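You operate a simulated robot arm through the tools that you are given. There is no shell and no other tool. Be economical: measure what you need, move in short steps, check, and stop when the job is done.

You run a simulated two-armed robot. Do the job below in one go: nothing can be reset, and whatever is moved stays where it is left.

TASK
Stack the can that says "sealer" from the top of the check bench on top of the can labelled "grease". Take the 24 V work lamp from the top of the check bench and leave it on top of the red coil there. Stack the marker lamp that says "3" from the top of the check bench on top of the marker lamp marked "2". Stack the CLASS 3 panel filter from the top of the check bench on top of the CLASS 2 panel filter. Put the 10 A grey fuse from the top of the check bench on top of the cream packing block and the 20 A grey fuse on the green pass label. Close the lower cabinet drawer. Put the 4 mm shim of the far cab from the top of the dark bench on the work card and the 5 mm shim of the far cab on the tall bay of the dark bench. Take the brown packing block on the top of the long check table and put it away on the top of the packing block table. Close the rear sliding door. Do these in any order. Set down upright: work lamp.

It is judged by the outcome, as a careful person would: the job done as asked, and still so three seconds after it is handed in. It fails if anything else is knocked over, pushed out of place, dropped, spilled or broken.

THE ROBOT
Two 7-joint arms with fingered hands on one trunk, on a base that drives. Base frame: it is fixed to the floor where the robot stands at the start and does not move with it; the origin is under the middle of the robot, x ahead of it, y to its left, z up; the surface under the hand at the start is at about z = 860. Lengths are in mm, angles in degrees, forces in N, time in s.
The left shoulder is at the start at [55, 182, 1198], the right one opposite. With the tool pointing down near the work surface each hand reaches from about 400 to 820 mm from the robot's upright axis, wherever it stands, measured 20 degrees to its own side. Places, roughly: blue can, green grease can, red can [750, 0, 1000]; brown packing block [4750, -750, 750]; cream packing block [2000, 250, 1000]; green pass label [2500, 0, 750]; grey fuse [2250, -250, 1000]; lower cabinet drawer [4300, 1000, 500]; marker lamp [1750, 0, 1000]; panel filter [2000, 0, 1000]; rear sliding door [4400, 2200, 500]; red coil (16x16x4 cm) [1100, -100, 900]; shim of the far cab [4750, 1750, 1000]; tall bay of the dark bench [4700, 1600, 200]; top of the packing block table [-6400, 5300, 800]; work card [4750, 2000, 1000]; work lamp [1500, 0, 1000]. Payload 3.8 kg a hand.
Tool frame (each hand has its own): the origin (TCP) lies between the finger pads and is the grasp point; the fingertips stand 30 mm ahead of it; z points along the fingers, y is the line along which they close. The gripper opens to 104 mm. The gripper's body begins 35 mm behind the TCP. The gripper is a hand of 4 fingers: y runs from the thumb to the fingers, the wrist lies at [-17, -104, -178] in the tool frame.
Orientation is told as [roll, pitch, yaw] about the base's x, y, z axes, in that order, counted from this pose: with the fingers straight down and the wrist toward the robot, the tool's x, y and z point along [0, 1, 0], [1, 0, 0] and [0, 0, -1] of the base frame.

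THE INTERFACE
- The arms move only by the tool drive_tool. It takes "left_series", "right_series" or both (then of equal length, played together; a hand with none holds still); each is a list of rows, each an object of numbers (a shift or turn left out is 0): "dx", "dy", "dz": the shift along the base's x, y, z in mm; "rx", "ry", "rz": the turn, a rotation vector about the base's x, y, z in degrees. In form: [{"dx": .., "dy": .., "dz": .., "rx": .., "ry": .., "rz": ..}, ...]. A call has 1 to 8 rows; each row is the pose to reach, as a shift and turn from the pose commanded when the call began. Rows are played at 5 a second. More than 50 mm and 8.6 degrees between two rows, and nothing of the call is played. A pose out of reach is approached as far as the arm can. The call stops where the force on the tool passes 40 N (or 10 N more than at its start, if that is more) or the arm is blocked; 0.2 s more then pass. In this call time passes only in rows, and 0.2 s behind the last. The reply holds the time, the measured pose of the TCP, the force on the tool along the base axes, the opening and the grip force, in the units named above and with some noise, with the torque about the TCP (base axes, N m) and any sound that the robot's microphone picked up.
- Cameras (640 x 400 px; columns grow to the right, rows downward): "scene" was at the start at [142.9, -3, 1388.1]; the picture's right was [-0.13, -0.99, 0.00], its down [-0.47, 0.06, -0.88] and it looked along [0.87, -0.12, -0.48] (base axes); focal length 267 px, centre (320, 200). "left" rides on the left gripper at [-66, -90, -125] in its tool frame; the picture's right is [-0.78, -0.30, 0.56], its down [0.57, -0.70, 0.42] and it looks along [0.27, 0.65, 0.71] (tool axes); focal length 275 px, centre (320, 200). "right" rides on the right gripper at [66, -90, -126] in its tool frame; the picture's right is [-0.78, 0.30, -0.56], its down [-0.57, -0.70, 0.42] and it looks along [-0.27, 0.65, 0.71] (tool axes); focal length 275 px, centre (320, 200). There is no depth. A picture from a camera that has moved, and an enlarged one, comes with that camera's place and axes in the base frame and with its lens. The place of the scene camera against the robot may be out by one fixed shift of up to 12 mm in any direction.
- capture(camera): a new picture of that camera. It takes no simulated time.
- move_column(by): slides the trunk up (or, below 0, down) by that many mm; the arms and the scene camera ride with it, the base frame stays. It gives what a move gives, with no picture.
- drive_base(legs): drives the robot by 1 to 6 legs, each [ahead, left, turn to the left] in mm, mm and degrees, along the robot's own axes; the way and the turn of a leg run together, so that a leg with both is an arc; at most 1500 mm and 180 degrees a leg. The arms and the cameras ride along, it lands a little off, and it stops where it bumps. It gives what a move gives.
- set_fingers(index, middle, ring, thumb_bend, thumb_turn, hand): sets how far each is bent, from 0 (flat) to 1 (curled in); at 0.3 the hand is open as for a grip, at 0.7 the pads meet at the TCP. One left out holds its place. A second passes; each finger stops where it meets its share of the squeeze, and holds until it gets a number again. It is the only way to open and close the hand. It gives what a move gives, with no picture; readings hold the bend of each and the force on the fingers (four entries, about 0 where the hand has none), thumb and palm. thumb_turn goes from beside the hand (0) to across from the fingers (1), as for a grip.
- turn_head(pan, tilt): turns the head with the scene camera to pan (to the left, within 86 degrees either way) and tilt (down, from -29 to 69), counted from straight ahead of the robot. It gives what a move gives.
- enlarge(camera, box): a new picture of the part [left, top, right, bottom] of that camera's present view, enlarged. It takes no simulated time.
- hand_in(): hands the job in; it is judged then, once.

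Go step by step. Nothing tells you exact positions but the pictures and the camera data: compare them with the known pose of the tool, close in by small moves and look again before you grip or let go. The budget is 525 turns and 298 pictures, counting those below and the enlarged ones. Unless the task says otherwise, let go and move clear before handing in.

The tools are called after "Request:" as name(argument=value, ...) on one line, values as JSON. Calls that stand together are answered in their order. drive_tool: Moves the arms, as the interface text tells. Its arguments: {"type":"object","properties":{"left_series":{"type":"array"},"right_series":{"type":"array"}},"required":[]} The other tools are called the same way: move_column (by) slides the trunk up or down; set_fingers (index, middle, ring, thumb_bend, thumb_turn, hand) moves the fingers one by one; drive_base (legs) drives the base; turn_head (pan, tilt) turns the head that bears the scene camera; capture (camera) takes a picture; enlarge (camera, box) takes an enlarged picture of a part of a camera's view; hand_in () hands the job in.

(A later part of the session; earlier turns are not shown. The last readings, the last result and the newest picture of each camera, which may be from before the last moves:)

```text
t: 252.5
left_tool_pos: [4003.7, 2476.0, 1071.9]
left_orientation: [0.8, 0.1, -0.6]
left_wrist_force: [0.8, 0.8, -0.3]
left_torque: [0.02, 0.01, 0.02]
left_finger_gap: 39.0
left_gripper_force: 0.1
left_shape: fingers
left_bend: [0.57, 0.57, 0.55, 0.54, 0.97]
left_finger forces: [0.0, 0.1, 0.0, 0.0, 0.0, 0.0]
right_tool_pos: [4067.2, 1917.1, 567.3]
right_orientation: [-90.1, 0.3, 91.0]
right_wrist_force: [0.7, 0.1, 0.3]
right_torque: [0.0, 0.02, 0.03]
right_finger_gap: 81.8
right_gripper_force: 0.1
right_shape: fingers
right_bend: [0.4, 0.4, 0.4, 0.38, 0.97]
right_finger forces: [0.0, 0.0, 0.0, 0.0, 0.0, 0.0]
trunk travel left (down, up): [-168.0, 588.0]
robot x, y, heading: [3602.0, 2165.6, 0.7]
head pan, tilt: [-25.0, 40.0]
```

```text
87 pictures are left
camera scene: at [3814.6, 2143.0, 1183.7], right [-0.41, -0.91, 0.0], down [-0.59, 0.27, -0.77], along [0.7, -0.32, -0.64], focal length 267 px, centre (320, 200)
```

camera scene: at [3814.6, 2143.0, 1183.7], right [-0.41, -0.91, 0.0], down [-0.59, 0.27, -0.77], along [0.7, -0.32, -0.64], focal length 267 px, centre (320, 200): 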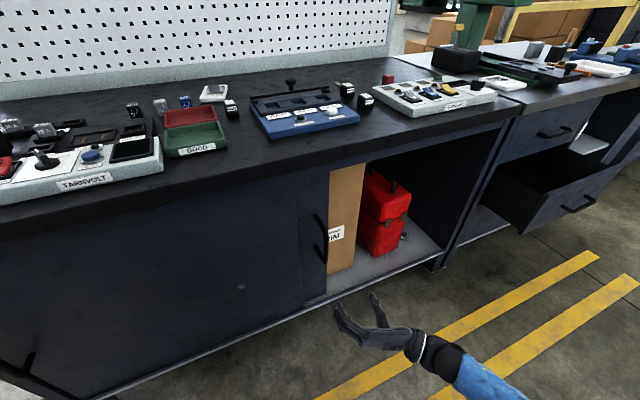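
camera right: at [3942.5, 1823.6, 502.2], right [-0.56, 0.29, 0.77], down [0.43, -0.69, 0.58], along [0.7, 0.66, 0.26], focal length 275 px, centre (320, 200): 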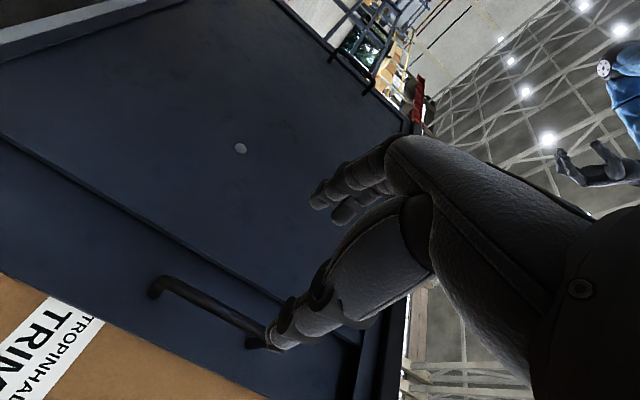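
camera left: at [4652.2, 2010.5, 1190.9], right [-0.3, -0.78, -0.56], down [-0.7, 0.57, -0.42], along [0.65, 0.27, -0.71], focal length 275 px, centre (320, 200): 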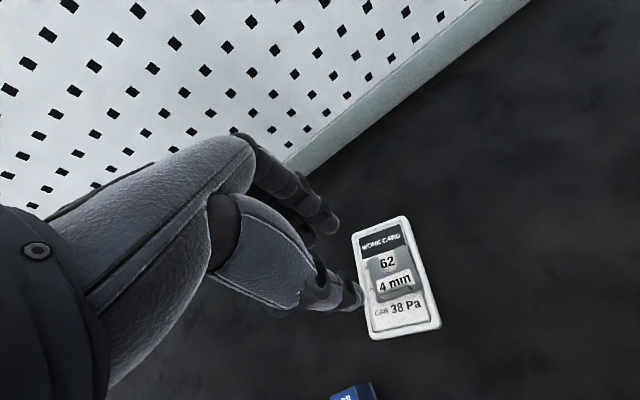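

The bar spans z ≈ 500–640 at y ≈ 1914, right in front of the open hand. I drive forward 195 mm.

Request:
drive_base(legs=[[195, 0, 0]])

Request:
capture(camera="right")

Request:
enlarge(camera="scene", box=[260, 180, 500, 400])

```text
t: 254.1
left_tool_pos: [4203.7, 2476.7, 1071.6]
left_orientation: [0.7, 0.2, -0.6]
left_wrist_force: [-1.2, -0.4, 1.6]
left_torque: [0.02, 0.01, -0.01]
left_finger_gap: 39.3
left_gripper_force: 0.0
left_shape: fingers
left_bend: [0.57, 0.57, 0.55, 0.54, 0.97]
left_finger forces: [0.2, 0.1, 0.0, 0.1, 0.0, 0.0]
right_tool_pos: [4266.9, 1918.2, 567.5]
right_orientation: [-90.1, 0.2, 90.9]
right_wrist_force: [0.7, 0.1, 0.1]
right_torque: [0.01, 0.0, 0.01]
right_finger_gap: 81.7
right_gripper_force: 0.0
right_shape: fingers
right_bend: [0.4, 0.4, 0.4, 0.38, 0.97]
right_finger forces: [0.0, 0.0, 0.0, 0.0, 0.1, 0.1]
trunk travel left (down, up): [-168.0, 588.0]
robot x, y, heading: [3805.9, 2171.3, 0.9]
head pan, tilt: [-25.0, 40.0]
```

```text
86 pictures are left
camera right: at [4142.0, 1825.6, 501.8], right [-0.56, 0.29, 0.77], down [0.44, -0.69, 0.58], along [0.7, 0.66, 0.26], focal length 275 px, centre (320, 200)
```

right: 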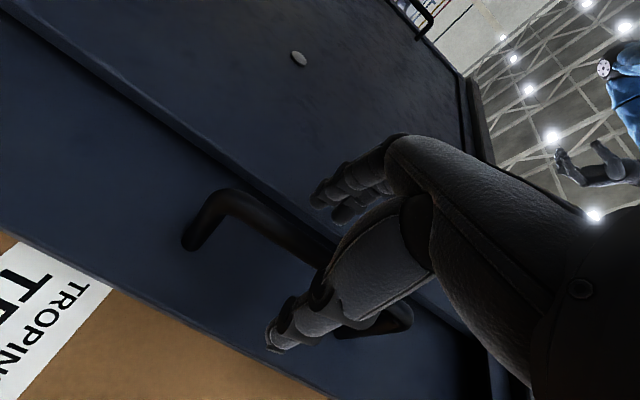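

```text
1.82 times, centred on (380, 290) of scene
camera zoom: at [4014.5, 2145.0, 1183.6], right [-0.41, -0.91, 0.0], down [-0.59, 0.27, -0.77], along [0.7, -0.32, -0.64], focal length 486 px, centre (211, 36)
```

zoom: 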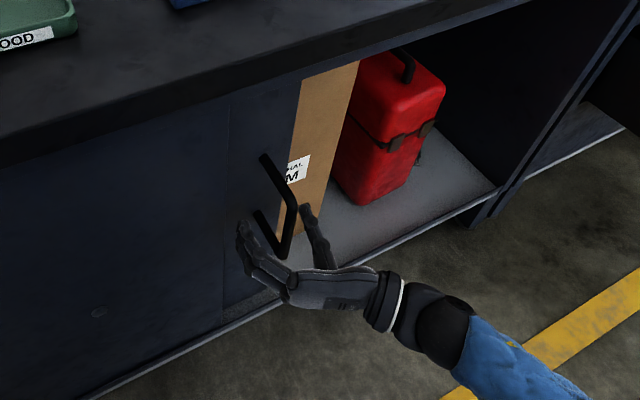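

The hand straddles the bar. I move 12 mm further in and close gently on it.

Request:
drive_tool(right_series=[{"dx": 6}, {"dx": 12}])

Request:
set_fingers(hand="right", index=0.75, middle=0.75, ring=0.75, thumb_bend=0.66)

Request:
capture(camera="right")

```text
t: 254.7
left_tool_pos: [4202.4, 2477.4, 1071.5]
left_orientation: [0.8, 0.1, -0.6]
left_wrist_force: [0.0, 0.4, -0.3]
left_torque: [-0.03, 0.01, -0.01]
left_finger_gap: 39.3
left_gripper_force: 0.0
left_shape: fingers
left_bend: [0.57, 0.57, 0.55, 0.54, 0.97]
left_finger forces: [0.0, 0.1, 0.0, 0.0, 0.0, 0.0]
right_tool_pos: [4279.3, 1919.1, 567.9]
right_orientation: [-90.1, 0.3, 91.0]
right_wrist_force: [0.5, 0.8, -0.2]
right_torque: [0.03, -0.02, 0.0]
right_finger_gap: 81.9
right_gripper_force: 0.0
right_shape: fingers
right_bend: [0.4, 0.4, 0.4, 0.38, 0.97]
right_finger forces: [0.0, 0.0, 0.0, 0.1, 0.0, 0.0]
trunk travel left (down, up): [-168.0, 588.0]
robot x, y, heading: [3803.2, 2173.6, 0.4]
head pan, tilt: [-25.0, 40.0]
```

```text
t: 255.7
left_tool_pos: [4203.1, 2477.2, 1071.8]
left_orientation: [0.7, 0.2, -0.6]
left_wrist_force: [0.8, 0.5, 1.1]
left_torque: [0.01, -0.01, 0.01]
left_finger_gap: 39.2
left_gripper_force: 0.0
left_shape: fingers
left_bend: [0.57, 0.57, 0.55, 0.54, 0.97]
left_finger forces: [0.0, 0.1, 0.0, 0.1, 0.0, 0.1]
right_tool_pos: [4279.9, 1918.2, 567.4]
right_orientation: [-90.2, 0.2, 91.1]
right_wrist_force: [1.6, -1.2, 0.6]
right_torque: [-0.01, 0.04, 0.01]
right_finger_gap: 1.3
right_gripper_force: 0.5
right_shape: fingers
right_bend: [0.75, 0.75, 0.75, 0.65, 0.97]
right_finger forces: [0.0, 0.0, 0.1, 0.1, 1.7, 0.0]
trunk travel left (down, up): [-168.0, 588.0]
robot x, y, heading: [3800.9, 2166.6, 0.9]
head pan, tilt: [-25.0, 40.0]
```

```text
84 pictures are left
camera right: at [4153.9, 1825.1, 501.9], right [-0.56, 0.29, 0.77], down [0.43, -0.69, 0.58], along [0.7, 0.66, 0.26], focal length 275 px, centre (320, 200)
```

right: 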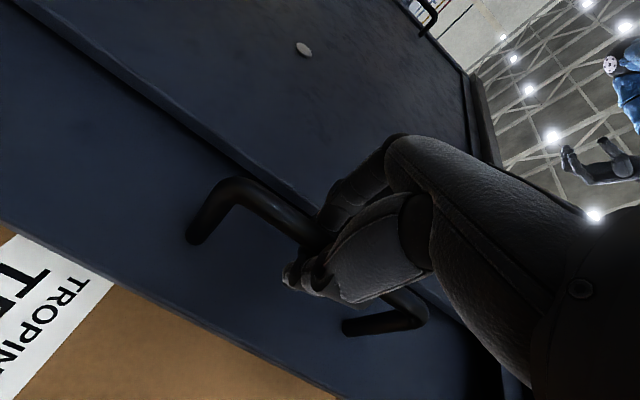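

The fingers closed just in front of the bar. I reopen, move 28 mm deeper and close again.

Request:
set_fingers(hand="right", index=0.4, middle=0.4, ring=0.4, thumb_bend=0.38)

Request:
drive_tool(right_series=[{"dx": 10}, {"dx": 20}, {"dx": 28}])

Request:
set_fingers(hand="right", index=0.75, middle=0.75, ring=0.75, thumb_bend=0.66)

Request:
capture(camera="right")

```text
t: 256.7
left_tool_pos: [4204.2, 2477.5, 1072.1]
left_orientation: [0.6, 0.1, -0.7]
left_wrist_force: [-0.3, 0.5, -0.1]
left_torque: [0.03, -0.01, -0.02]
left_finger_gap: 39.4
left_gripper_force: 0.0
left_shape: fingers
left_bend: [0.57, 0.57, 0.55, 0.54, 0.97]
left_finger forces: [0.0, 0.0, 0.0, 0.1, 0.1, 0.0]
right_tool_pos: [4279.7, 1918.0, 568.2]
right_orientation: [-90.2, 0.3, 91.0]
right_wrist_force: [-1.0, 0.3, -0.2]
right_torque: [0.04, 0.02, 0.05]
right_finger_gap: 81.7
right_gripper_force: 0.1
right_shape: fingers
right_bend: [0.4, 0.4, 0.4, 0.38, 0.97]
right_finger forces: [0.0, 0.0, 0.1, 0.0, 0.0, 0.0]
trunk travel left (down, up): [-168.0, 588.0]
robot x, y, heading: [3802.5, 2165.4, 0.4]
head pan, tilt: [-25.0, 40.0]
```

```text
t: 257.5
left_tool_pos: [4200.5, 2475.8, 1072.8]
left_orientation: [0.7, 0.0, -0.7]
left_wrist_force: [-0.4, 0.2, -0.3]
left_torque: [-0.01, -0.01, 0.01]
left_finger_gap: 39.3
left_gripper_force: 0.0
left_shape: fingers
left_bend: [0.57, 0.57, 0.55, 0.54, 0.97]
left_finger forces: [0.1, 0.1, 0.0, 0.1, 0.0, 0.0]
right_tool_pos: [4303.5, 1918.7, 566.5]
right_orientation: [-90.0, 0.3, 91.1]
right_wrist_force: [-19.3, -7.8, 2.5]
right_torque: [0.16, -0.23, 0.95]
right_finger_gap: 81.7
right_gripper_force: 10.4
right_shape: fingers
right_bend: [0.4, 0.42, 0.4, 0.38, 0.97]
right_finger forces: [0.0, 21.1, 0.1, 0.0, 0.0, 0.0]
trunk travel left (down, up): [-168.0, 588.0]
robot x, y, heading: [3802.6, 2169.5, 0.6]
head pan, tilt: [-25.0, 40.0]
```

```text
t: 258.5
left_tool_pos: [4203.4, 2477.5, 1072.1]
left_orientation: [0.7, 0.1, -0.6]
left_wrist_force: [0.2, 0.0, 0.2]
left_torque: [-0.03, -0.02, 0.04]
left_finger_gap: 39.2
left_gripper_force: 0.0
left_shape: fingers
left_bend: [0.57, 0.57, 0.55, 0.54, 0.97]
left_finger forces: [0.0, 0.0, 0.1, 0.0, 0.0, 0.0]
right_tool_pos: [4307.8, 1919.6, 567.9]
right_orientation: [-90.2, 0.3, 90.9]
right_wrist_force: [-0.4, 0.2, -0.4]
right_torque: [0.0, 0.01, 0.02]
right_finger_gap: 0.0
right_gripper_force: 0.0
right_shape: fingers
right_bend: [0.75, 0.75, 0.75, 0.66, 0.97]
right_finger forces: [0.1, 0.0, 0.1, 0.1, 0.0, 0.0]
trunk travel left (down, up): [-168.0, 588.0]
robot x, y, heading: [3801.1, 2168.3, 0.6]
head pan, tilt: [-25.0, 40.0]
```

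```text
83 pictures are left
camera right: at [4182.2, 1825.6, 502.6], right [-0.56, 0.29, 0.77], down [0.44, -0.69, 0.58], along [0.7, 0.66, 0.26], focal length 275 px, centre (320, 200)
```

right: 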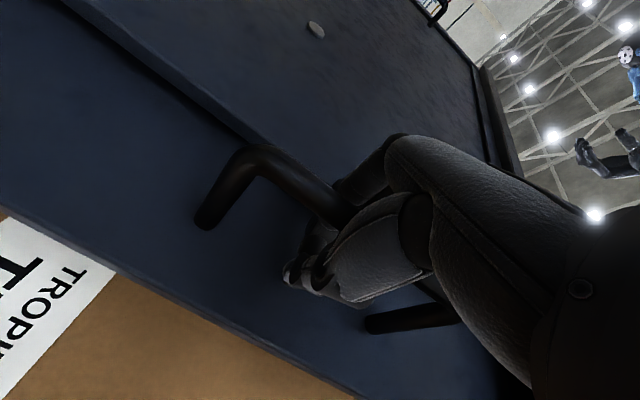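

The bar is now enclosed between palm and closed fingers. I test by pulling 40 mm to the right.

Request:
drive_tool(right_series=[{"dy": -15}, {"dy": -30}, {"dy": -45}, {"dy": -60}])

Request:
capture(camera="right")

```text
t: 259.5
left_tool_pos: [4204.0, 2476.5, 1072.5]
left_orientation: [0.8, 0.1, -0.6]
left_wrist_force: [-0.5, -0.3, 0.0]
left_torque: [-0.03, 0.04, 0.0]
left_finger_gap: 39.0
left_gripper_force: 0.1
left_shape: fingers
left_bend: [0.57, 0.57, 0.55, 0.54, 0.97]
left_finger forces: [0.0, 0.0, 0.0, 0.0, 0.0, 0.0]
right_tool_pos: [4308.0, 1859.1, 567.6]
right_orientation: [-90.2, 0.3, 90.9]
right_wrist_force: [1.1, -0.3, -0.4]
right_torque: [0.02, 0.03, 0.01]
right_finger_gap: 0.2
right_gripper_force: 0.0
right_shape: fingers
right_bend: [0.75, 0.75, 0.75, 0.66, 0.97]
right_finger forces: [0.0, 0.0, 0.0, 0.1, 0.0, 0.1]
trunk travel left (down, up): [-168.0, 588.0]
robot x, y, heading: [3802.1, 2167.0, 0.6]
head pan, tilt: [-25.0, 40.0]
```

```text
82 pictures are left
camera right: at [4182.9, 1764.4, 502.1], right [-0.56, 0.29, 0.77], down [0.43, -0.69, 0.58], along [0.7, 0.66, 0.26], focal length 275 px, centre (320, 200)
```

right: 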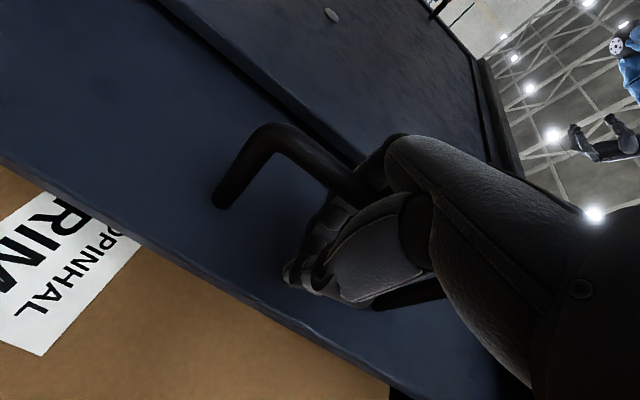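

The door moves with the hand. I drive the base right to slide it on.

Request:
drive_base(legs=[[0, -300, 0]])

Request:
capture(camera="scene")

```text
t: 261.5
left_tool_pos: [4204.8, 2177.5, 1071.5]
left_orientation: [0.7, 0.1, -0.2]
left_wrist_force: [-0.1, -0.4, -0.2]
left_torque: [-0.01, 0.06, 0.02]
left_finger_gap: 39.5
left_gripper_force: 0.1
left_shape: fingers
left_bend: [0.57, 0.57, 0.55, 0.54, 0.97]
left_finger forces: [0.1, 0.0, 0.0, 0.0, 0.1, 0.1]
right_tool_pos: [4313.0, 1559.5, 566.9]
right_orientation: [-90.1, 0.3, 91.2]
right_wrist_force: [-8.8, -2.3, -0.9]
right_torque: [-0.01, 0.09, -0.23]
right_finger_gap: 0.9
right_gripper_force: 4.4
right_shape: fingers
right_bend: [0.75, 0.75, 0.75, 0.65, 0.97]
right_finger forces: [0.1, 0.0, 0.0, 0.0, 8.4, 0.0]
trunk travel left (down, up): [-168.0, 588.0]
robot x, y, heading: [3807.0, 1871.2, 1.1]
head pan, tilt: [-25.0, 40.0]
```

```text
81 pictures are left
camera scene: at [4017.7, 1844.2, 1183.8], right [-0.41, -0.91, 0.0], down [-0.59, 0.26, -0.77], along [0.7, -0.31, -0.64], focal length 267 px, centre (320, 200)
```

scene: 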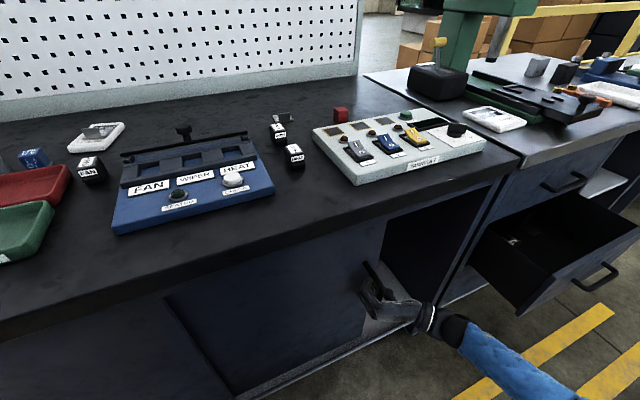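

The door is sliding well. I continue.

Request:
drive_base(legs=[[0, -150, 0]])

Request:
capture(camera="scene")

```text
t: 262.9
left_tool_pos: [4204.8, 2026.2, 1072.7]
left_orientation: [0.7, -0.1, -0.2]
left_wrist_force: [-0.4, -0.2, -0.3]
left_torque: [0.01, 0.0, 0.01]
left_finger_gap: 39.3
left_gripper_force: 0.1
left_shape: fingers
left_bend: [0.57, 0.57, 0.55, 0.54, 0.97]
left_finger forces: [0.1, 0.0, 0.0, 0.1, 0.0, 0.0]
right_tool_pos: [4313.0, 1409.0, 566.8]
right_orientation: [-90.0, 0.3, 91.4]
right_wrist_force: [-34.5, -1.0, 1.5]
right_torque: [-0.06, 0.25, -0.96]
right_finger_gap: 0.8
right_gripper_force: 19.0
right_shape: fingers
right_bend: [0.75, 0.75, 0.75, 0.67, 0.98]
right_finger forces: [3.0, 0.0, 0.1, 0.0, 35.2, 0.0]
trunk travel left (down, up): [-168.0, 588.0]
robot x, y, heading: [3811.5, 1716.9, 1.2]
head pan, tilt: [-25.0, 40.0]
```

```text
80 pictures are left
camera scene: at [4018.2, 1692.9, 1184.1], right [-0.41, -0.91, 0.0], down [-0.59, 0.26, -0.77], along [0.7, -0.31, -0.64], focal length 267 px, centre (320, 200)
```

scene: 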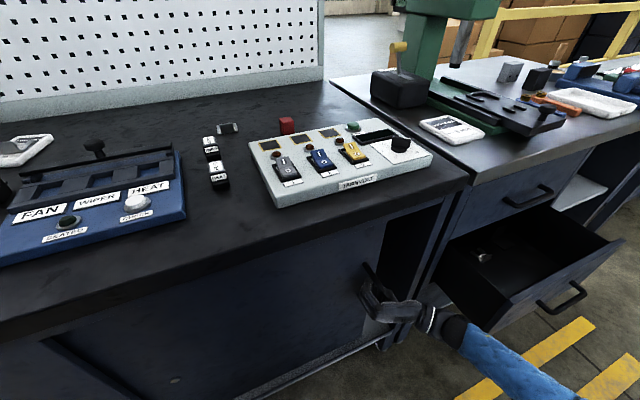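

The thumb presses the door; I relieve 10 mm backwards, then continue in arm steps.

Request:
drive_tool(right_series=[{"dx": -6}, {"dx": -11}])

Request:
drive_base(legs=[[0, -50, -1]])

Request:
capture(camera="scene")

```text
t: 263.5
left_tool_pos: [4207.3, 2027.7, 1071.8]
left_orientation: [0.7, 0.3, -0.2]
left_wrist_force: [-0.3, -0.2, -0.3]
left_torque: [-0.05, -0.02, -0.02]
left_finger_gap: 39.7
left_gripper_force: 0.1
left_shape: fingers
left_bend: [0.57, 0.57, 0.55, 0.54, 0.97]
left_finger forces: [0.0, 0.0, 0.0, 0.0, 0.0, 0.1]
right_tool_pos: [4304.3, 1410.0, 565.9]
right_orientation: [-89.9, 0.3, 91.4]
right_wrist_force: [2.8, 3.6, 0.4]
right_torque: [0.05, -0.05, -0.13]
right_finger_gap: 0.8
right_gripper_force: 1.5
right_shape: fingers
right_bend: [0.75, 0.75, 0.75, 0.65, 0.97]
right_finger forces: [3.0, 0.1, 0.1, 0.0, 0.1, 0.0]
trunk travel left (down, up): [-168.0, 588.0]
robot x, y, heading: [3812.2, 1715.7, 0.9]
head pan, tilt: [-25.0, 40.0]
```

```text
t: 264.4
left_tool_pos: [4212.1, 1968.4, 1072.2]
left_orientation: [0.7, 0.1, -1.3]
left_wrist_force: [0.4, -0.5, 0.0]
left_torque: [0.02, 0.0, 0.01]
left_finger_gap: 39.4
left_gripper_force: 0.0
left_shape: fingers
left_bend: [0.57, 0.57, 0.55, 0.54, 0.97]
left_finger forces: [0.0, 0.0, 0.0, 0.0, 0.1, 0.0]
right_tool_pos: [4299.3, 1348.8, 566.3]
right_orientation: [-89.8, 0.3, 90.4]
right_wrist_force: [-0.6, -0.1, -0.7]
right_torque: [-0.01, 0.01, 0.02]
right_finger_gap: 0.5
right_gripper_force: 0.1
right_shape: fingers
right_bend: [0.75, 0.75, 0.75, 0.66, 0.97]
right_finger forces: [0.0, 0.0, 0.1, 0.1, 0.1, 0.1]
trunk travel left (down, up): [-168.0, 588.0]
robot x, y, heading: [3808.0, 1669.2, -0.2]
head pan, tilt: [-25.0, 40.0]
```

```text
79 pictures are left
camera scene: at [4020.4, 1638.2, 1183.7], right [-0.42, -0.91, 0.0], down [-0.58, 0.27, -0.77], along [0.69, -0.32, -0.64], focal length 267 px, centre (320, 200)
```

scene: 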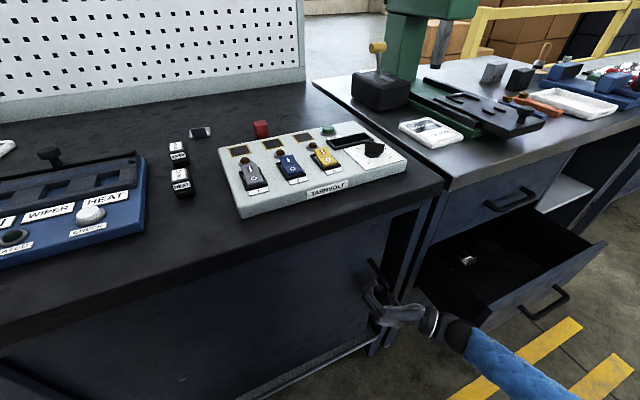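

Only a narrow gap remains. I pull on in small steps until the door stops.

Request:
drive_tool(right_series=[{"dy": -12}, {"dy": -24}, {"dy": -36}, {"dy": -48}, {"dy": -60}])

Request:
capture(camera="scene")

```text
t: 265.8
left_tool_pos: [4210.0, 1974.2, 1071.5]
left_orientation: [0.6, 0.1, -1.0]
left_wrist_force: [0.1, -0.6, 0.5]
left_torque: [0.02, -0.04, 0.01]
left_finger_gap: 39.4
left_gripper_force: 0.2
left_shape: fingers
left_bend: [0.57, 0.57, 0.55, 0.54, 0.97]
left_finger forces: [0.0, 0.1, 0.0, 0.0, 0.0, 0.1]
right_tool_pos: [4299.1, 1325.0, 566.4]
right_orientation: [-90.4, -1.9, 92.6]
right_wrist_force: [1.0, 0.9, -0.2]
right_torque: [0.01, 0.02, 0.04]
right_finger_gap: 0.2
right_gripper_force: 0.0
right_shape: fingers
right_bend: [0.75, 0.75, 0.75, 0.66, 0.97]
right_finger forces: [0.0, 0.0, 0.0, 0.1, 0.0, 0.0]
trunk travel left (down, up): [-168.0, 588.0]
robot x, y, heading: [3808.3, 1669.0, 0.2]
head pan, tilt: [-25.0, 40.0]
stopped in row 5 (right hand): the arm was blocked; the commanded pose is now the measured one
```

```text
78 pictures are left
camera scene: at [4019.5, 1643.4, 1184.1], right [-0.42, -0.91, 0.0], down [-0.58, 0.27, -0.77], along [0.7, -0.32, -0.64], focal length 267 px, centre (320, 200)
```

scene: 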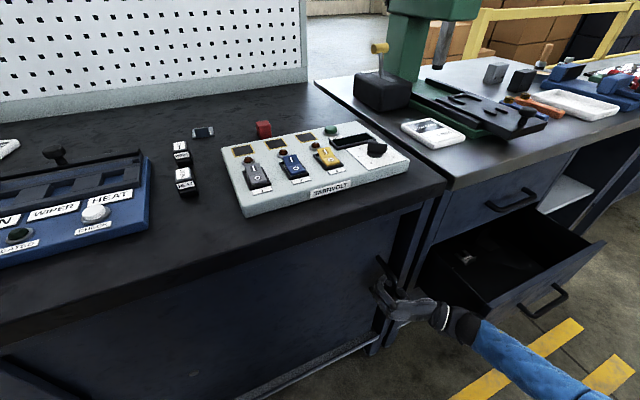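

Request:
enlarge(camera="scene", box=[330, 190, 490, 370])

Request:
capture(camera="right")

```text
2.22 times, centred on (410, 280) of scene
camera zoom: at [4019.5, 1643.4, 1184.1], right [-0.42, -0.91, 0.0], down [-0.58, 0.27, -0.77], along [0.7, -0.32, -0.64], focal length 594 px, centre (120, 22)
```

zoom: 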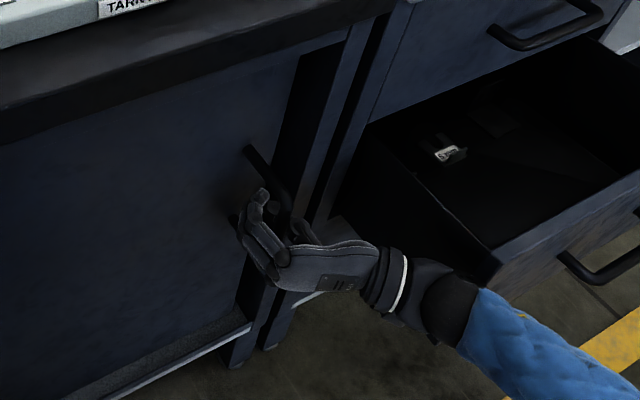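

```text
76 pictures are left
camera right: at [4177.1, 1230.6, 498.0], right [-0.57, 0.24, 0.78], down [0.45, -0.7, 0.55], along [0.68, 0.67, 0.29], focal length 275 px, centre (320, 200)
```

right: 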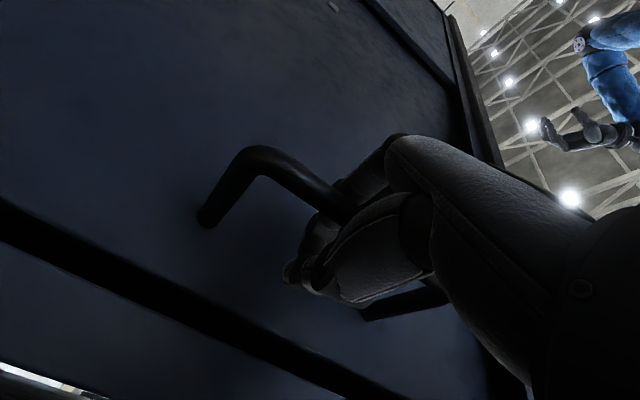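

A ~35 mm gap remains and the arm reports blocked. I look at the elbow and the drawer.

Request:
turn_head(pan=-55, tilt=50)

Request:
capture(camera="scene")

```text
t: 266.8
left_tool_pos: [4211.8, 1975.5, 1071.3]
left_orientation: [0.5, 0.1, -0.9]
left_wrist_force: [0.0, 0.6, -0.7]
left_torque: [-0.01, 0.01, 0.01]
left_finger_gap: 39.1
left_gripper_force: 0.0
left_shape: fingers
left_bend: [0.57, 0.57, 0.55, 0.54, 0.97]
left_finger forces: [0.0, 0.0, 0.0, 0.0, 0.1, 0.0]
right_tool_pos: [4297.8, 1322.4, 566.5]
right_orientation: [-90.1, -1.8, 92.4]
right_wrist_force: [-0.1, -0.2, 0.0]
right_torque: [0.0, -0.03, -0.02]
right_finger_gap: 0.3
right_gripper_force: 0.1
right_shape: fingers
right_bend: [0.75, 0.75, 0.75, 0.66, 0.97]
right_finger forces: [0.0, 0.0, 0.0, 0.1, 0.0, 0.0]
trunk travel left (down, up): [-168.0, 588.0]
robot x, y, heading: [3810.7, 1668.0, 0.2]
head pan, tilt: [-55.0, 50.0]
```

```text
75 pictures are left
camera scene: at [3987.5, 1618.4, 1169.9], right [-0.82, -0.58, 0.0], down [-0.44, 0.62, -0.65], along [0.37, -0.53, -0.76], focal length 267 px, centre (320, 200)
```

scene: 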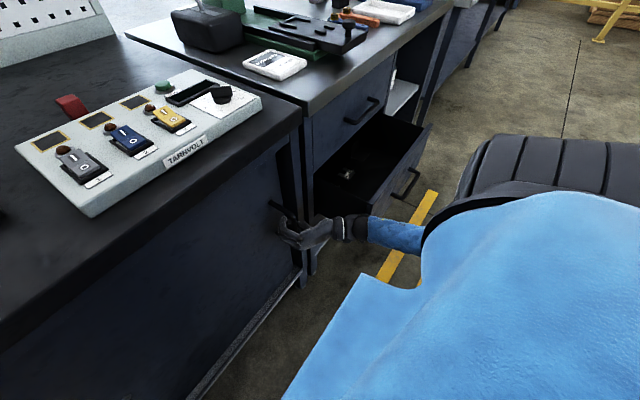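

The wrist is against the open drawer, so I'll close the drawer first. I let go of the handle, back off and face the drawer.

Request:
set_fingers(hand="right", index=0.35, middle=0.35, ring=0.35, thumb_bend=0.35)

Request:
drive_base(legs=[[-330, 0, 0], [0, -480, 0]])

Request:
turn_head(pan=-20, tilt=40)

Request:
capture(camera="scene")

Request:
capture(camera="right")

```text
t: 267.8
left_tool_pos: [4212.2, 1975.7, 1069.8]
left_orientation: [0.6, 0.1, -1.0]
left_wrist_force: [0.5, 0.3, 0.3]
left_torque: [0.01, 0.02, 0.02]
left_finger_gap: 39.3
left_gripper_force: 0.2
left_shape: fingers
left_bend: [0.57, 0.57, 0.55, 0.54, 0.97]
left_finger forces: [0.0, 0.0, 0.1, 0.0, 0.0, 0.1]
right_tool_pos: [4297.8, 1325.0, 564.8]
right_orientation: [-90.1, -1.6, 92.5]
right_wrist_force: [0.8, -0.2, -0.1]
right_torque: [-0.02, 0.02, 0.0]
right_finger_gap: 91.5
right_gripper_force: 0.0
right_shape: fingers
right_bend: [0.35, 0.35, 0.35, 0.35, 0.97]
right_finger forces: [0.1, 0.0, 0.0, 0.1, 0.0, 0.0]
trunk travel left (down, up): [-168.0, 588.0]
robot x, y, heading: [3811.7, 1668.6, 0.3]
head pan, tilt: [-55.0, 50.0]
```

```text
t: 268.4
left_tool_pos: [4211.0, 1973.4, 1072.4]
left_orientation: [0.5, 0.2, -1.1]
left_wrist_force: [0.9, -0.5, -0.4]
left_torque: [0.04, 0.0, 0.02]
left_finger_gap: 39.3
left_gripper_force: 0.2
left_shape: fingers
left_bend: [0.57, 0.57, 0.55, 0.54, 0.97]
left_finger forces: [0.0, 0.1, 0.1, 0.1, 0.0, 0.1]
right_tool_pos: [4298.3, 1324.9, 565.4]
right_orientation: [-90.1, -2.1, 92.5]
right_wrist_force: [-0.1, 0.0, 0.5]
right_torque: [0.01, 0.0, 0.02]
right_finger_gap: 91.9
right_gripper_force: 0.0
right_shape: fingers
right_bend: [0.35, 0.35, 0.35, 0.35, 0.97]
right_finger forces: [0.0, 0.1, 0.1, 0.0, 0.0, 0.0]
trunk travel left (down, up): [-168.0, 588.0]
robot x, y, heading: [3810.5, 1670.5, 0.0]
head pan, tilt: [-55.0, 50.0]
stopped in leg 1: the robot was blocked; the commanded pose is now the measured one
```

```text
t: 269.4
left_tool_pos: [4211.9, 1973.2, 1071.7]
left_orientation: [0.6, 0.2, -1.0]
left_wrist_force: [-0.7, -0.1, -0.4]
left_torque: [0.01, -0.01, 0.0]
left_finger_gap: 39.6
left_gripper_force: 0.0
left_shape: fingers
left_bend: [0.57, 0.57, 0.55, 0.54, 0.97]
left_finger forces: [0.0, 0.1, 0.0, 0.1, 0.0, 0.0]
right_tool_pos: [4297.6, 1324.7, 565.3]
right_orientation: [-90.2, -2.1, 92.5]
right_wrist_force: [0.4, -0.2, 0.3]
right_torque: [0.01, 0.01, -0.03]
right_finger_gap: 91.6
right_gripper_force: 0.1
right_shape: fingers
right_bend: [0.35, 0.35, 0.35, 0.35, 0.97]
right_finger forces: [0.0, 0.1, 0.1, 0.0, 0.0, 0.0]
trunk travel left (down, up): [-168.0, 588.0]
robot x, y, heading: [3811.8, 1669.4, 0.3]
head pan, tilt: [-20.0, 40.0]
```

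```text
74 pictures are left
camera scene: at [4022.8, 1649.1, 1183.7], right [-0.34, -0.94, 0.0], down [-0.6, 0.22, -0.77], along [0.72, -0.26, -0.64], focal length 267 px, centre (320, 200)
```

scene: 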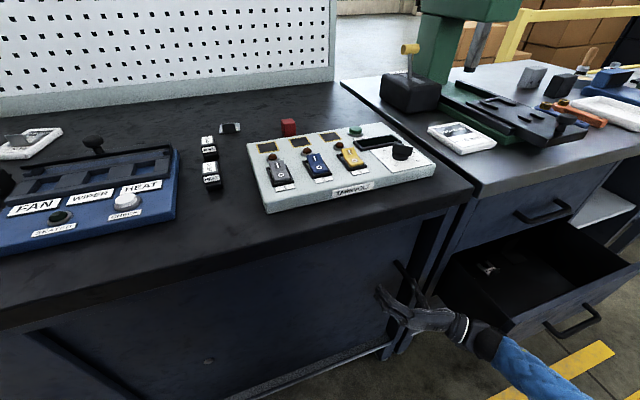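

```text
73 pictures are left
camera right: at [4174.7, 1230.9, 495.4], right [-0.57, 0.24, 0.79], down [0.46, -0.7, 0.55], along [0.68, 0.67, 0.29], focal length 275 px, centre (320, 200)
```

right: 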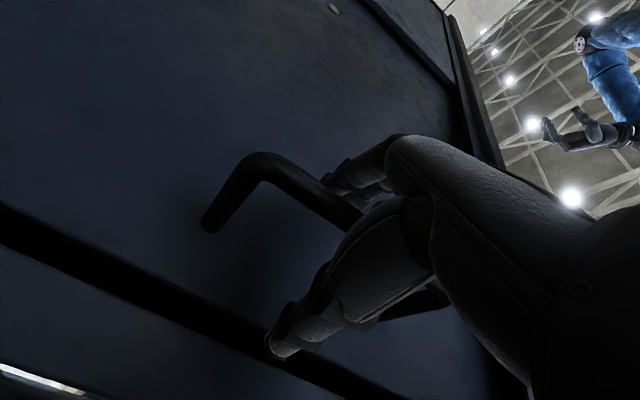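

The wrist seems lightly wedged by the drawer. I shift the hand 20 mm left, then pull straight back with the arm.

Request:
drive_tool(right_series=[{"dy": 10}, {"dy": 20}])

Request:
drive_tool(right_series=[{"dx": -15}, {"dx": -30}, {"dx": -45}, {"dx": -60}])

Request:
capture(camera="right")

```text
t: 270.1
left_tool_pos: [4211.7, 1973.2, 1072.3]
left_orientation: [0.7, 0.2, -1.1]
left_wrist_force: [0.3, -0.3, -0.2]
left_torque: [0.01, -0.01, -0.01]
left_finger_gap: 39.6
left_gripper_force: 0.0
left_shape: fingers
left_bend: [0.57, 0.57, 0.55, 0.54, 0.97]
left_finger forces: [0.0, 0.0, 0.0, 0.1, 0.0, 0.0]
right_tool_pos: [4297.7, 1344.2, 565.8]
right_orientation: [-90.1, -2.0, 92.6]
right_wrist_force: [0.1, 0.2, 0.2]
right_torque: [0.01, -0.02, -0.01]
right_finger_gap: 91.7
right_gripper_force: 0.1
right_shape: fingers
right_bend: [0.35, 0.35, 0.35, 0.35, 0.97]
right_finger forces: [0.1, 0.1, 0.0, 0.0, 0.0, 0.1]
trunk travel left (down, up): [-168.0, 588.0]
robot x, y, heading: [3811.4, 1667.6, 0.2]
head pan, tilt: [-20.0, 40.0]
```

```text
t: 271.1
left_tool_pos: [4211.1, 1972.5, 1072.6]
left_orientation: [0.7, 0.2, -1.1]
left_wrist_force: [0.7, -0.4, 0.6]
left_torque: [-0.01, 0.01, -0.02]
left_finger_gap: 39.1
left_gripper_force: 0.0
left_shape: fingers
left_bend: [0.57, 0.57, 0.55, 0.54, 0.97]
left_finger forces: [0.1, 0.0, 0.0, 0.0, 0.1, 0.1]
right_tool_pos: [4236.5, 1344.4, 563.7]
right_orientation: [-90.1, -2.1, 92.4]
right_wrist_force: [-0.2, 0.3, 0.5]
right_torque: [-0.03, -0.02, -0.02]
right_finger_gap: 91.8
right_gripper_force: 0.1
right_shape: fingers
right_bend: [0.35, 0.35, 0.35, 0.35, 0.97]
right_finger forces: [0.0, 0.0, 0.0, 0.0, 0.0, 0.0]
trunk travel left (down, up): [-168.0, 588.0]
robot x, y, heading: [3811.9, 1667.9, 0.0]
head pan, tilt: [-20.0, 40.0]
```

```text
72 pictures are left
camera right: at [4113.6, 1251.1, 494.1], right [-0.57, 0.24, 0.78], down [0.45, -0.7, 0.55], along [0.68, 0.67, 0.29], focal length 275 px, centre (320, 200)
```

right: 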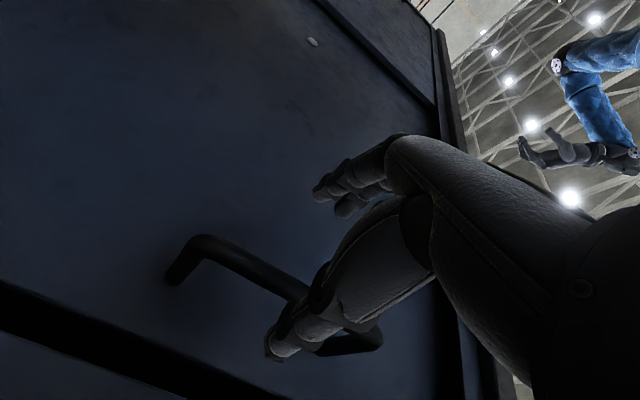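

Free of the handle. I back the base off and go to face the drawer.

Request:
drive_base(legs=[[-300, 0, 0], [0, -440, 0]])

Request:
capture(camera="scene")

Request:
capture(camera="right")

```text
t: 275.4
left_tool_pos: [3912.4, 1527.1, 1072.4]
left_orientation: [0.6, 0.2, -0.7]
left_wrist_force: [0.5, 0.7, 0.2]
left_torque: [0.0, -0.01, 0.0]
left_finger_gap: 39.6
left_gripper_force: 0.1
left_shape: fingers
left_bend: [0.57, 0.57, 0.55, 0.54, 0.97]
left_finger forces: [0.0, 0.0, 0.0, 0.1, 0.0, 0.1]
right_tool_pos: [3942.7, 899.1, 562.4]
right_orientation: [-90.2, -2.1, 92.8]
right_wrist_force: [-0.7, -0.1, -0.5]
right_torque: [0.01, -0.01, 0.03]
right_finger_gap: 91.8
right_gripper_force: 0.0
right_shape: fingers
right_bend: [0.35, 0.35, 0.35, 0.35, 0.97]
right_finger forces: [0.0, 0.0, 0.0, 0.1, 0.0, 0.1]
trunk travel left (down, up): [-168.0, 588.0]
robot x, y, heading: [3509.0, 1220.2, 0.7]
head pan, tilt: [-20.0, 40.0]
```

```text
71 pictures are left
camera scene: at [3726.6, 1201.4, 1183.7], right [-0.33, -0.94, 0.0], down [-0.61, 0.21, -0.77], along [0.72, -0.25, -0.64], focal length 267 px, centre (320, 200)
```

scene: 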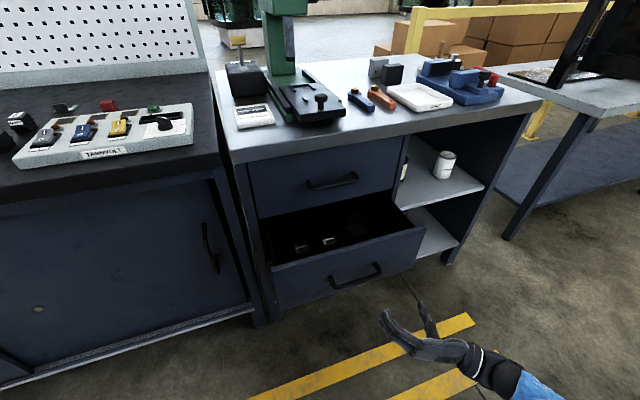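

```text
70 pictures are left
camera right: at [3820.5, 804.6, 493.9], right [-0.57, 0.24, 0.79], down [0.46, -0.7, 0.55], along [0.68, 0.67, 0.29], focal length 275 px, centre (320, 200)
```

right: 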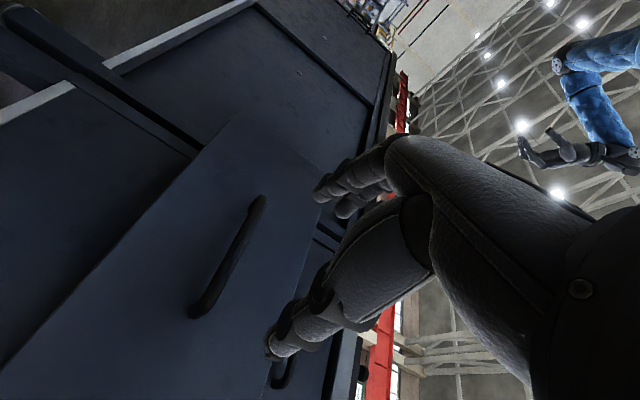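

I make a fist in front of the drawer handle/panel (≈ y 950, z 560) and push it closed by driving forward.

Request:
set_fingers(hand="right", index=0.8, middle=0.8, ring=0.8, thumb_bend=0.7)

Request:
drive_tool(right_series=[{"dy": 30}, {"dy": 55}])

Request:
drive_base(legs=[[150, 0, 0]])

Request:
capture(camera="scene")

Request:
capture(camera="right")

```text
t: 276.4
left_tool_pos: [3913.1, 1526.7, 1070.8]
left_orientation: [0.7, 0.2, -0.6]
left_wrist_force: [0.4, 0.2, -1.3]
left_torque: [-0.01, 0.01, -0.04]
left_finger_gap: 39.2
left_gripper_force: 0.0
left_shape: fingers
left_bend: [0.57, 0.57, 0.55, 0.54, 0.97]
left_finger forces: [0.0, 0.0, 0.0, 0.1, 0.0, 0.1]
right_tool_pos: [3943.4, 898.6, 563.2]
right_orientation: [-90.2, -2.1, 92.9]
right_wrist_force: [0.4, 0.2, 0.1]
right_torque: [-0.02, 0.01, 0.01]
right_finger_gap: 2.0
right_gripper_force: 0.0
right_shape: fingers
right_bend: [0.79, 0.8, 0.8, 0.67, 0.97]
right_finger forces: [0.0, 0.1, 0.0, 0.0, 0.1, 0.0]
trunk travel left (down, up): [-168.0, 588.0]
robot x, y, heading: [3514.6, 1219.9, 0.9]
head pan, tilt: [-20.0, 40.0]
```

```text
t: 277.0
left_tool_pos: [3912.8, 1528.7, 1072.0]
left_orientation: [0.6, 0.3, -0.6]
left_wrist_force: [-0.6, 0.2, 0.4]
left_torque: [0.0, 0.0, -0.03]
left_finger_gap: 39.3
left_gripper_force: 0.0
left_shape: fingers
left_bend: [0.57, 0.57, 0.55, 0.54, 0.97]
left_finger forces: [0.1, 0.0, 0.0, 0.0, 0.0, 0.0]
right_tool_pos: [3942.3, 953.9, 564.3]
right_orientation: [-90.1, -2.0, 92.9]
right_wrist_force: [0.2, 0.5, -0.4]
right_torque: [0.02, -0.01, -0.04]
right_finger_gap: 1.9
right_gripper_force: 0.0
right_shape: fingers
right_bend: [0.79, 0.8, 0.8, 0.67, 0.97]
right_finger forces: [0.1, 0.0, 0.0, 0.0, 0.0, 0.0]
trunk travel left (down, up): [-168.0, 588.0]
robot x, y, heading: [3513.2, 1218.7, 0.7]
head pan, tilt: [-20.0, 40.0]
```

```text
t: 278.4
left_tool_pos: [4062.6, 1529.2, 1070.5]
left_orientation: [0.8, 0.2, -0.7]
left_wrist_force: [-0.7, 0.9, -0.2]
left_torque: [0.0, 0.02, 0.0]
left_finger_gap: 39.4
left_gripper_force: 0.2
left_shape: fingers
left_bend: [0.57, 0.57, 0.55, 0.54, 0.97]
left_finger forces: [0.0, 0.0, 0.1, 0.1, 0.0, 0.0]
right_tool_pos: [4094.0, 955.6, 563.6]
right_orientation: [-89.9, -2.1, 92.9]
right_wrist_force: [1.2, 0.1, -1.0]
right_torque: [-0.01, -0.01, 0.01]
right_finger_gap: 2.0
right_gripper_force: 0.2
right_shape: fingers
right_bend: [0.79, 0.8, 0.8, 0.67, 0.97]
right_finger forces: [0.1, 0.0, 0.1, 0.1, 0.0, 0.0]
trunk travel left (down, up): [-168.0, 588.0]
robot x, y, heading: [3662.0, 1224.2, 0.7]
head pan, tilt: [-20.0, 40.0]
```

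```text
69 pictures are left
camera scene: at [3877.7, 1203.3, 1183.6], right [-0.33, -0.94, 0.0], down [-0.61, 0.21, -0.77], along [0.72, -0.25, -0.64], focal length 267 px, centre (320, 200)
```

scene: 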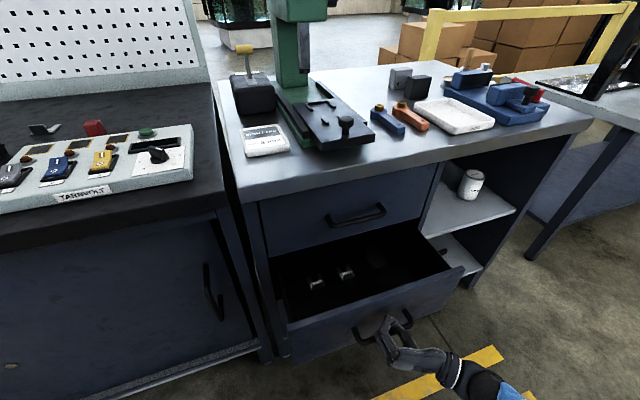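

```text
68 pictures are left
camera right: at [3970.7, 860.8, 494.4], right [-0.57, 0.24, 0.79], down [0.46, -0.7, 0.55], along [0.68, 0.67, 0.29], focal length 275 px, centre (320, 200)
```

right: 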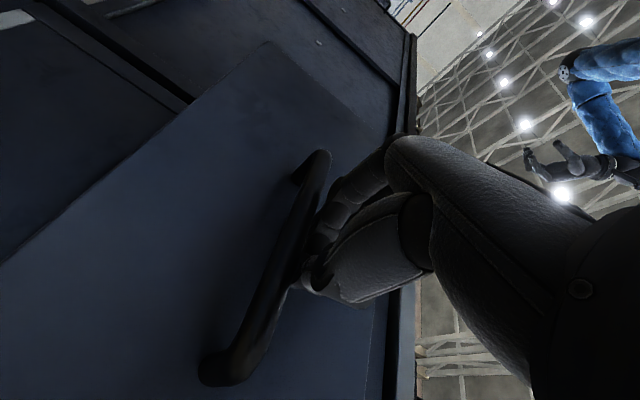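

The fist is right at the handle. I keep driving forward to push.

Request:
drive_base(legs=[[100, 0, 0]])

Request:
capture(camera="scene")

```text
t: 279.5
left_tool_pos: [4162.8, 1529.9, 1070.8]
left_orientation: [0.7, 0.2, -0.8]
left_wrist_force: [0.5, -0.6, 0.7]
left_torque: [-0.01, 0.01, -0.02]
left_finger_gap: 39.1
left_gripper_force: 0.0
left_shape: fingers
left_bend: [0.57, 0.57, 0.55, 0.54, 0.97]
left_finger forces: [0.0, 0.0, 0.0, 0.1, 0.0, 0.1]
right_tool_pos: [4192.7, 956.8, 564.1]
right_orientation: [-90.0, -2.0, 92.7]
right_wrist_force: [0.0, 0.2, 0.5]
right_torque: [0.0, -0.01, 0.01]
right_finger_gap: 2.4
right_gripper_force: 0.1
right_shape: fingers
right_bend: [0.79, 0.8, 0.8, 0.67, 0.97]
right_finger forces: [0.0, 0.1, 0.1, 0.1, 0.1, 0.0]
trunk travel left (down, up): [-168.0, 588.0]
robot x, y, heading: [3762.9, 1222.9, 0.4]
head pan, tilt: [-20.0, 40.0]
```

```text
67 pictures are left
camera scene: at [3977.0, 1203.9, 1183.5], right [-0.33, -0.94, 0.0], down [-0.61, 0.21, -0.77], along [0.72, -0.26, -0.64], focal length 267 px, centre (320, 200)
```

scene: 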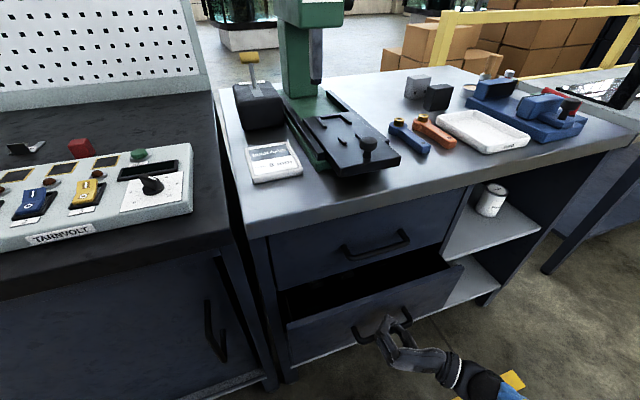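

The drawer is closing. I continue until it seats.

Request:
drive_base(legs=[[70, 0, 0]])

Request:
drive_tool(right_series=[{"dx": 10}, {"dx": 20}, {"dx": 30}, {"dx": 40}])

Request:
capture(camera="scene")

```text
t: 280.5
left_tool_pos: [4236.0, 1529.4, 1071.6]
left_orientation: [0.7, 0.3, -0.7]
left_wrist_force: [-0.1, 0.0, 0.4]
left_torque: [0.02, 0.0, -0.01]
left_finger_gap: 39.5
left_gripper_force: 0.0
left_shape: fingers
left_bend: [0.57, 0.57, 0.55, 0.54, 0.97]
left_finger forces: [0.0, 0.0, 0.0, 0.0, 0.0, 0.0]
right_tool_pos: [4264.0, 957.0, 564.1]
right_orientation: [-90.1, -2.1, 92.8]
right_wrist_force: [-0.6, 0.0, -0.3]
right_torque: [0.02, 0.02, -0.03]
right_finger_gap: 2.3
right_gripper_force: 0.0
right_shape: fingers
right_bend: [0.79, 0.8, 0.8, 0.67, 0.97]
right_finger forces: [0.1, 0.1, 0.1, 0.0, 0.0, 0.1]
trunk travel left (down, up): [-168.0, 588.0]
robot x, y, heading: [3835.4, 1224.0, 0.4]
head pan, tilt: [-20.0, 40.0]
```

```text
t: 281.3
left_tool_pos: [4234.8, 1529.2, 1072.4]
left_orientation: [0.6, 0.2, -0.8]
left_wrist_force: [0.1, 0.2, -0.6]
left_torque: [-0.02, 0.02, 0.02]
left_finger_gap: 39.4
left_gripper_force: 0.1
left_shape: fingers
left_bend: [0.57, 0.57, 0.55, 0.54, 0.97]
left_finger forces: [0.1, 0.0, 0.0, 0.0, 0.0, 0.0]
right_tool_pos: [4283.2, 957.2, 559.7]
right_orientation: [-89.4, -2.2, 93.1]
right_wrist_force: [-13.1, -1.8, 6.5]
right_torque: [-0.05, 0.01, -0.31]
right_finger_gap: 2.4
right_gripper_force: 9.9
right_shape: fingers
right_bend: [0.79, 0.8, 0.8, 0.67, 0.99]
right_finger forces: [2.2, 0.0, 0.1, 0.0, 18.0, 0.0]
trunk travel left (down, up): [-168.0, 588.0]
robot x, y, heading: [3835.4, 1221.0, 0.5]
head pan, tilt: [-20.0, 40.0]
stopped in row 3 (right hand): the force on the tool passed its limit at 51 N (the readings are from after the stop); the commanded pose is now the measured one
```

```text
66 pictures are left
camera scene: at [4047.6, 1204.2, 1183.8], right [-0.34, -0.94, 0.0], down [-0.61, 0.22, -0.77], along [0.72, -0.26, -0.64], focal length 267 px, centre (320, 200)
```

scene: 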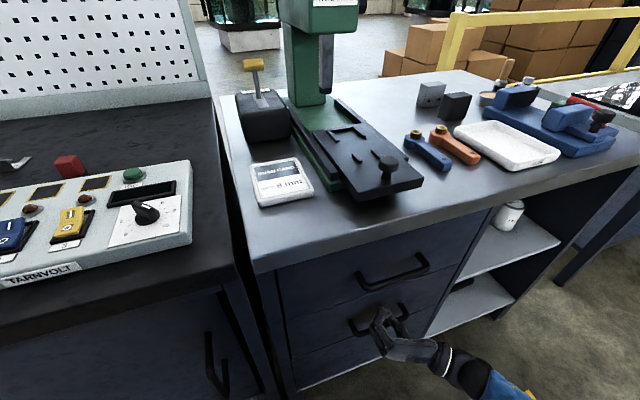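

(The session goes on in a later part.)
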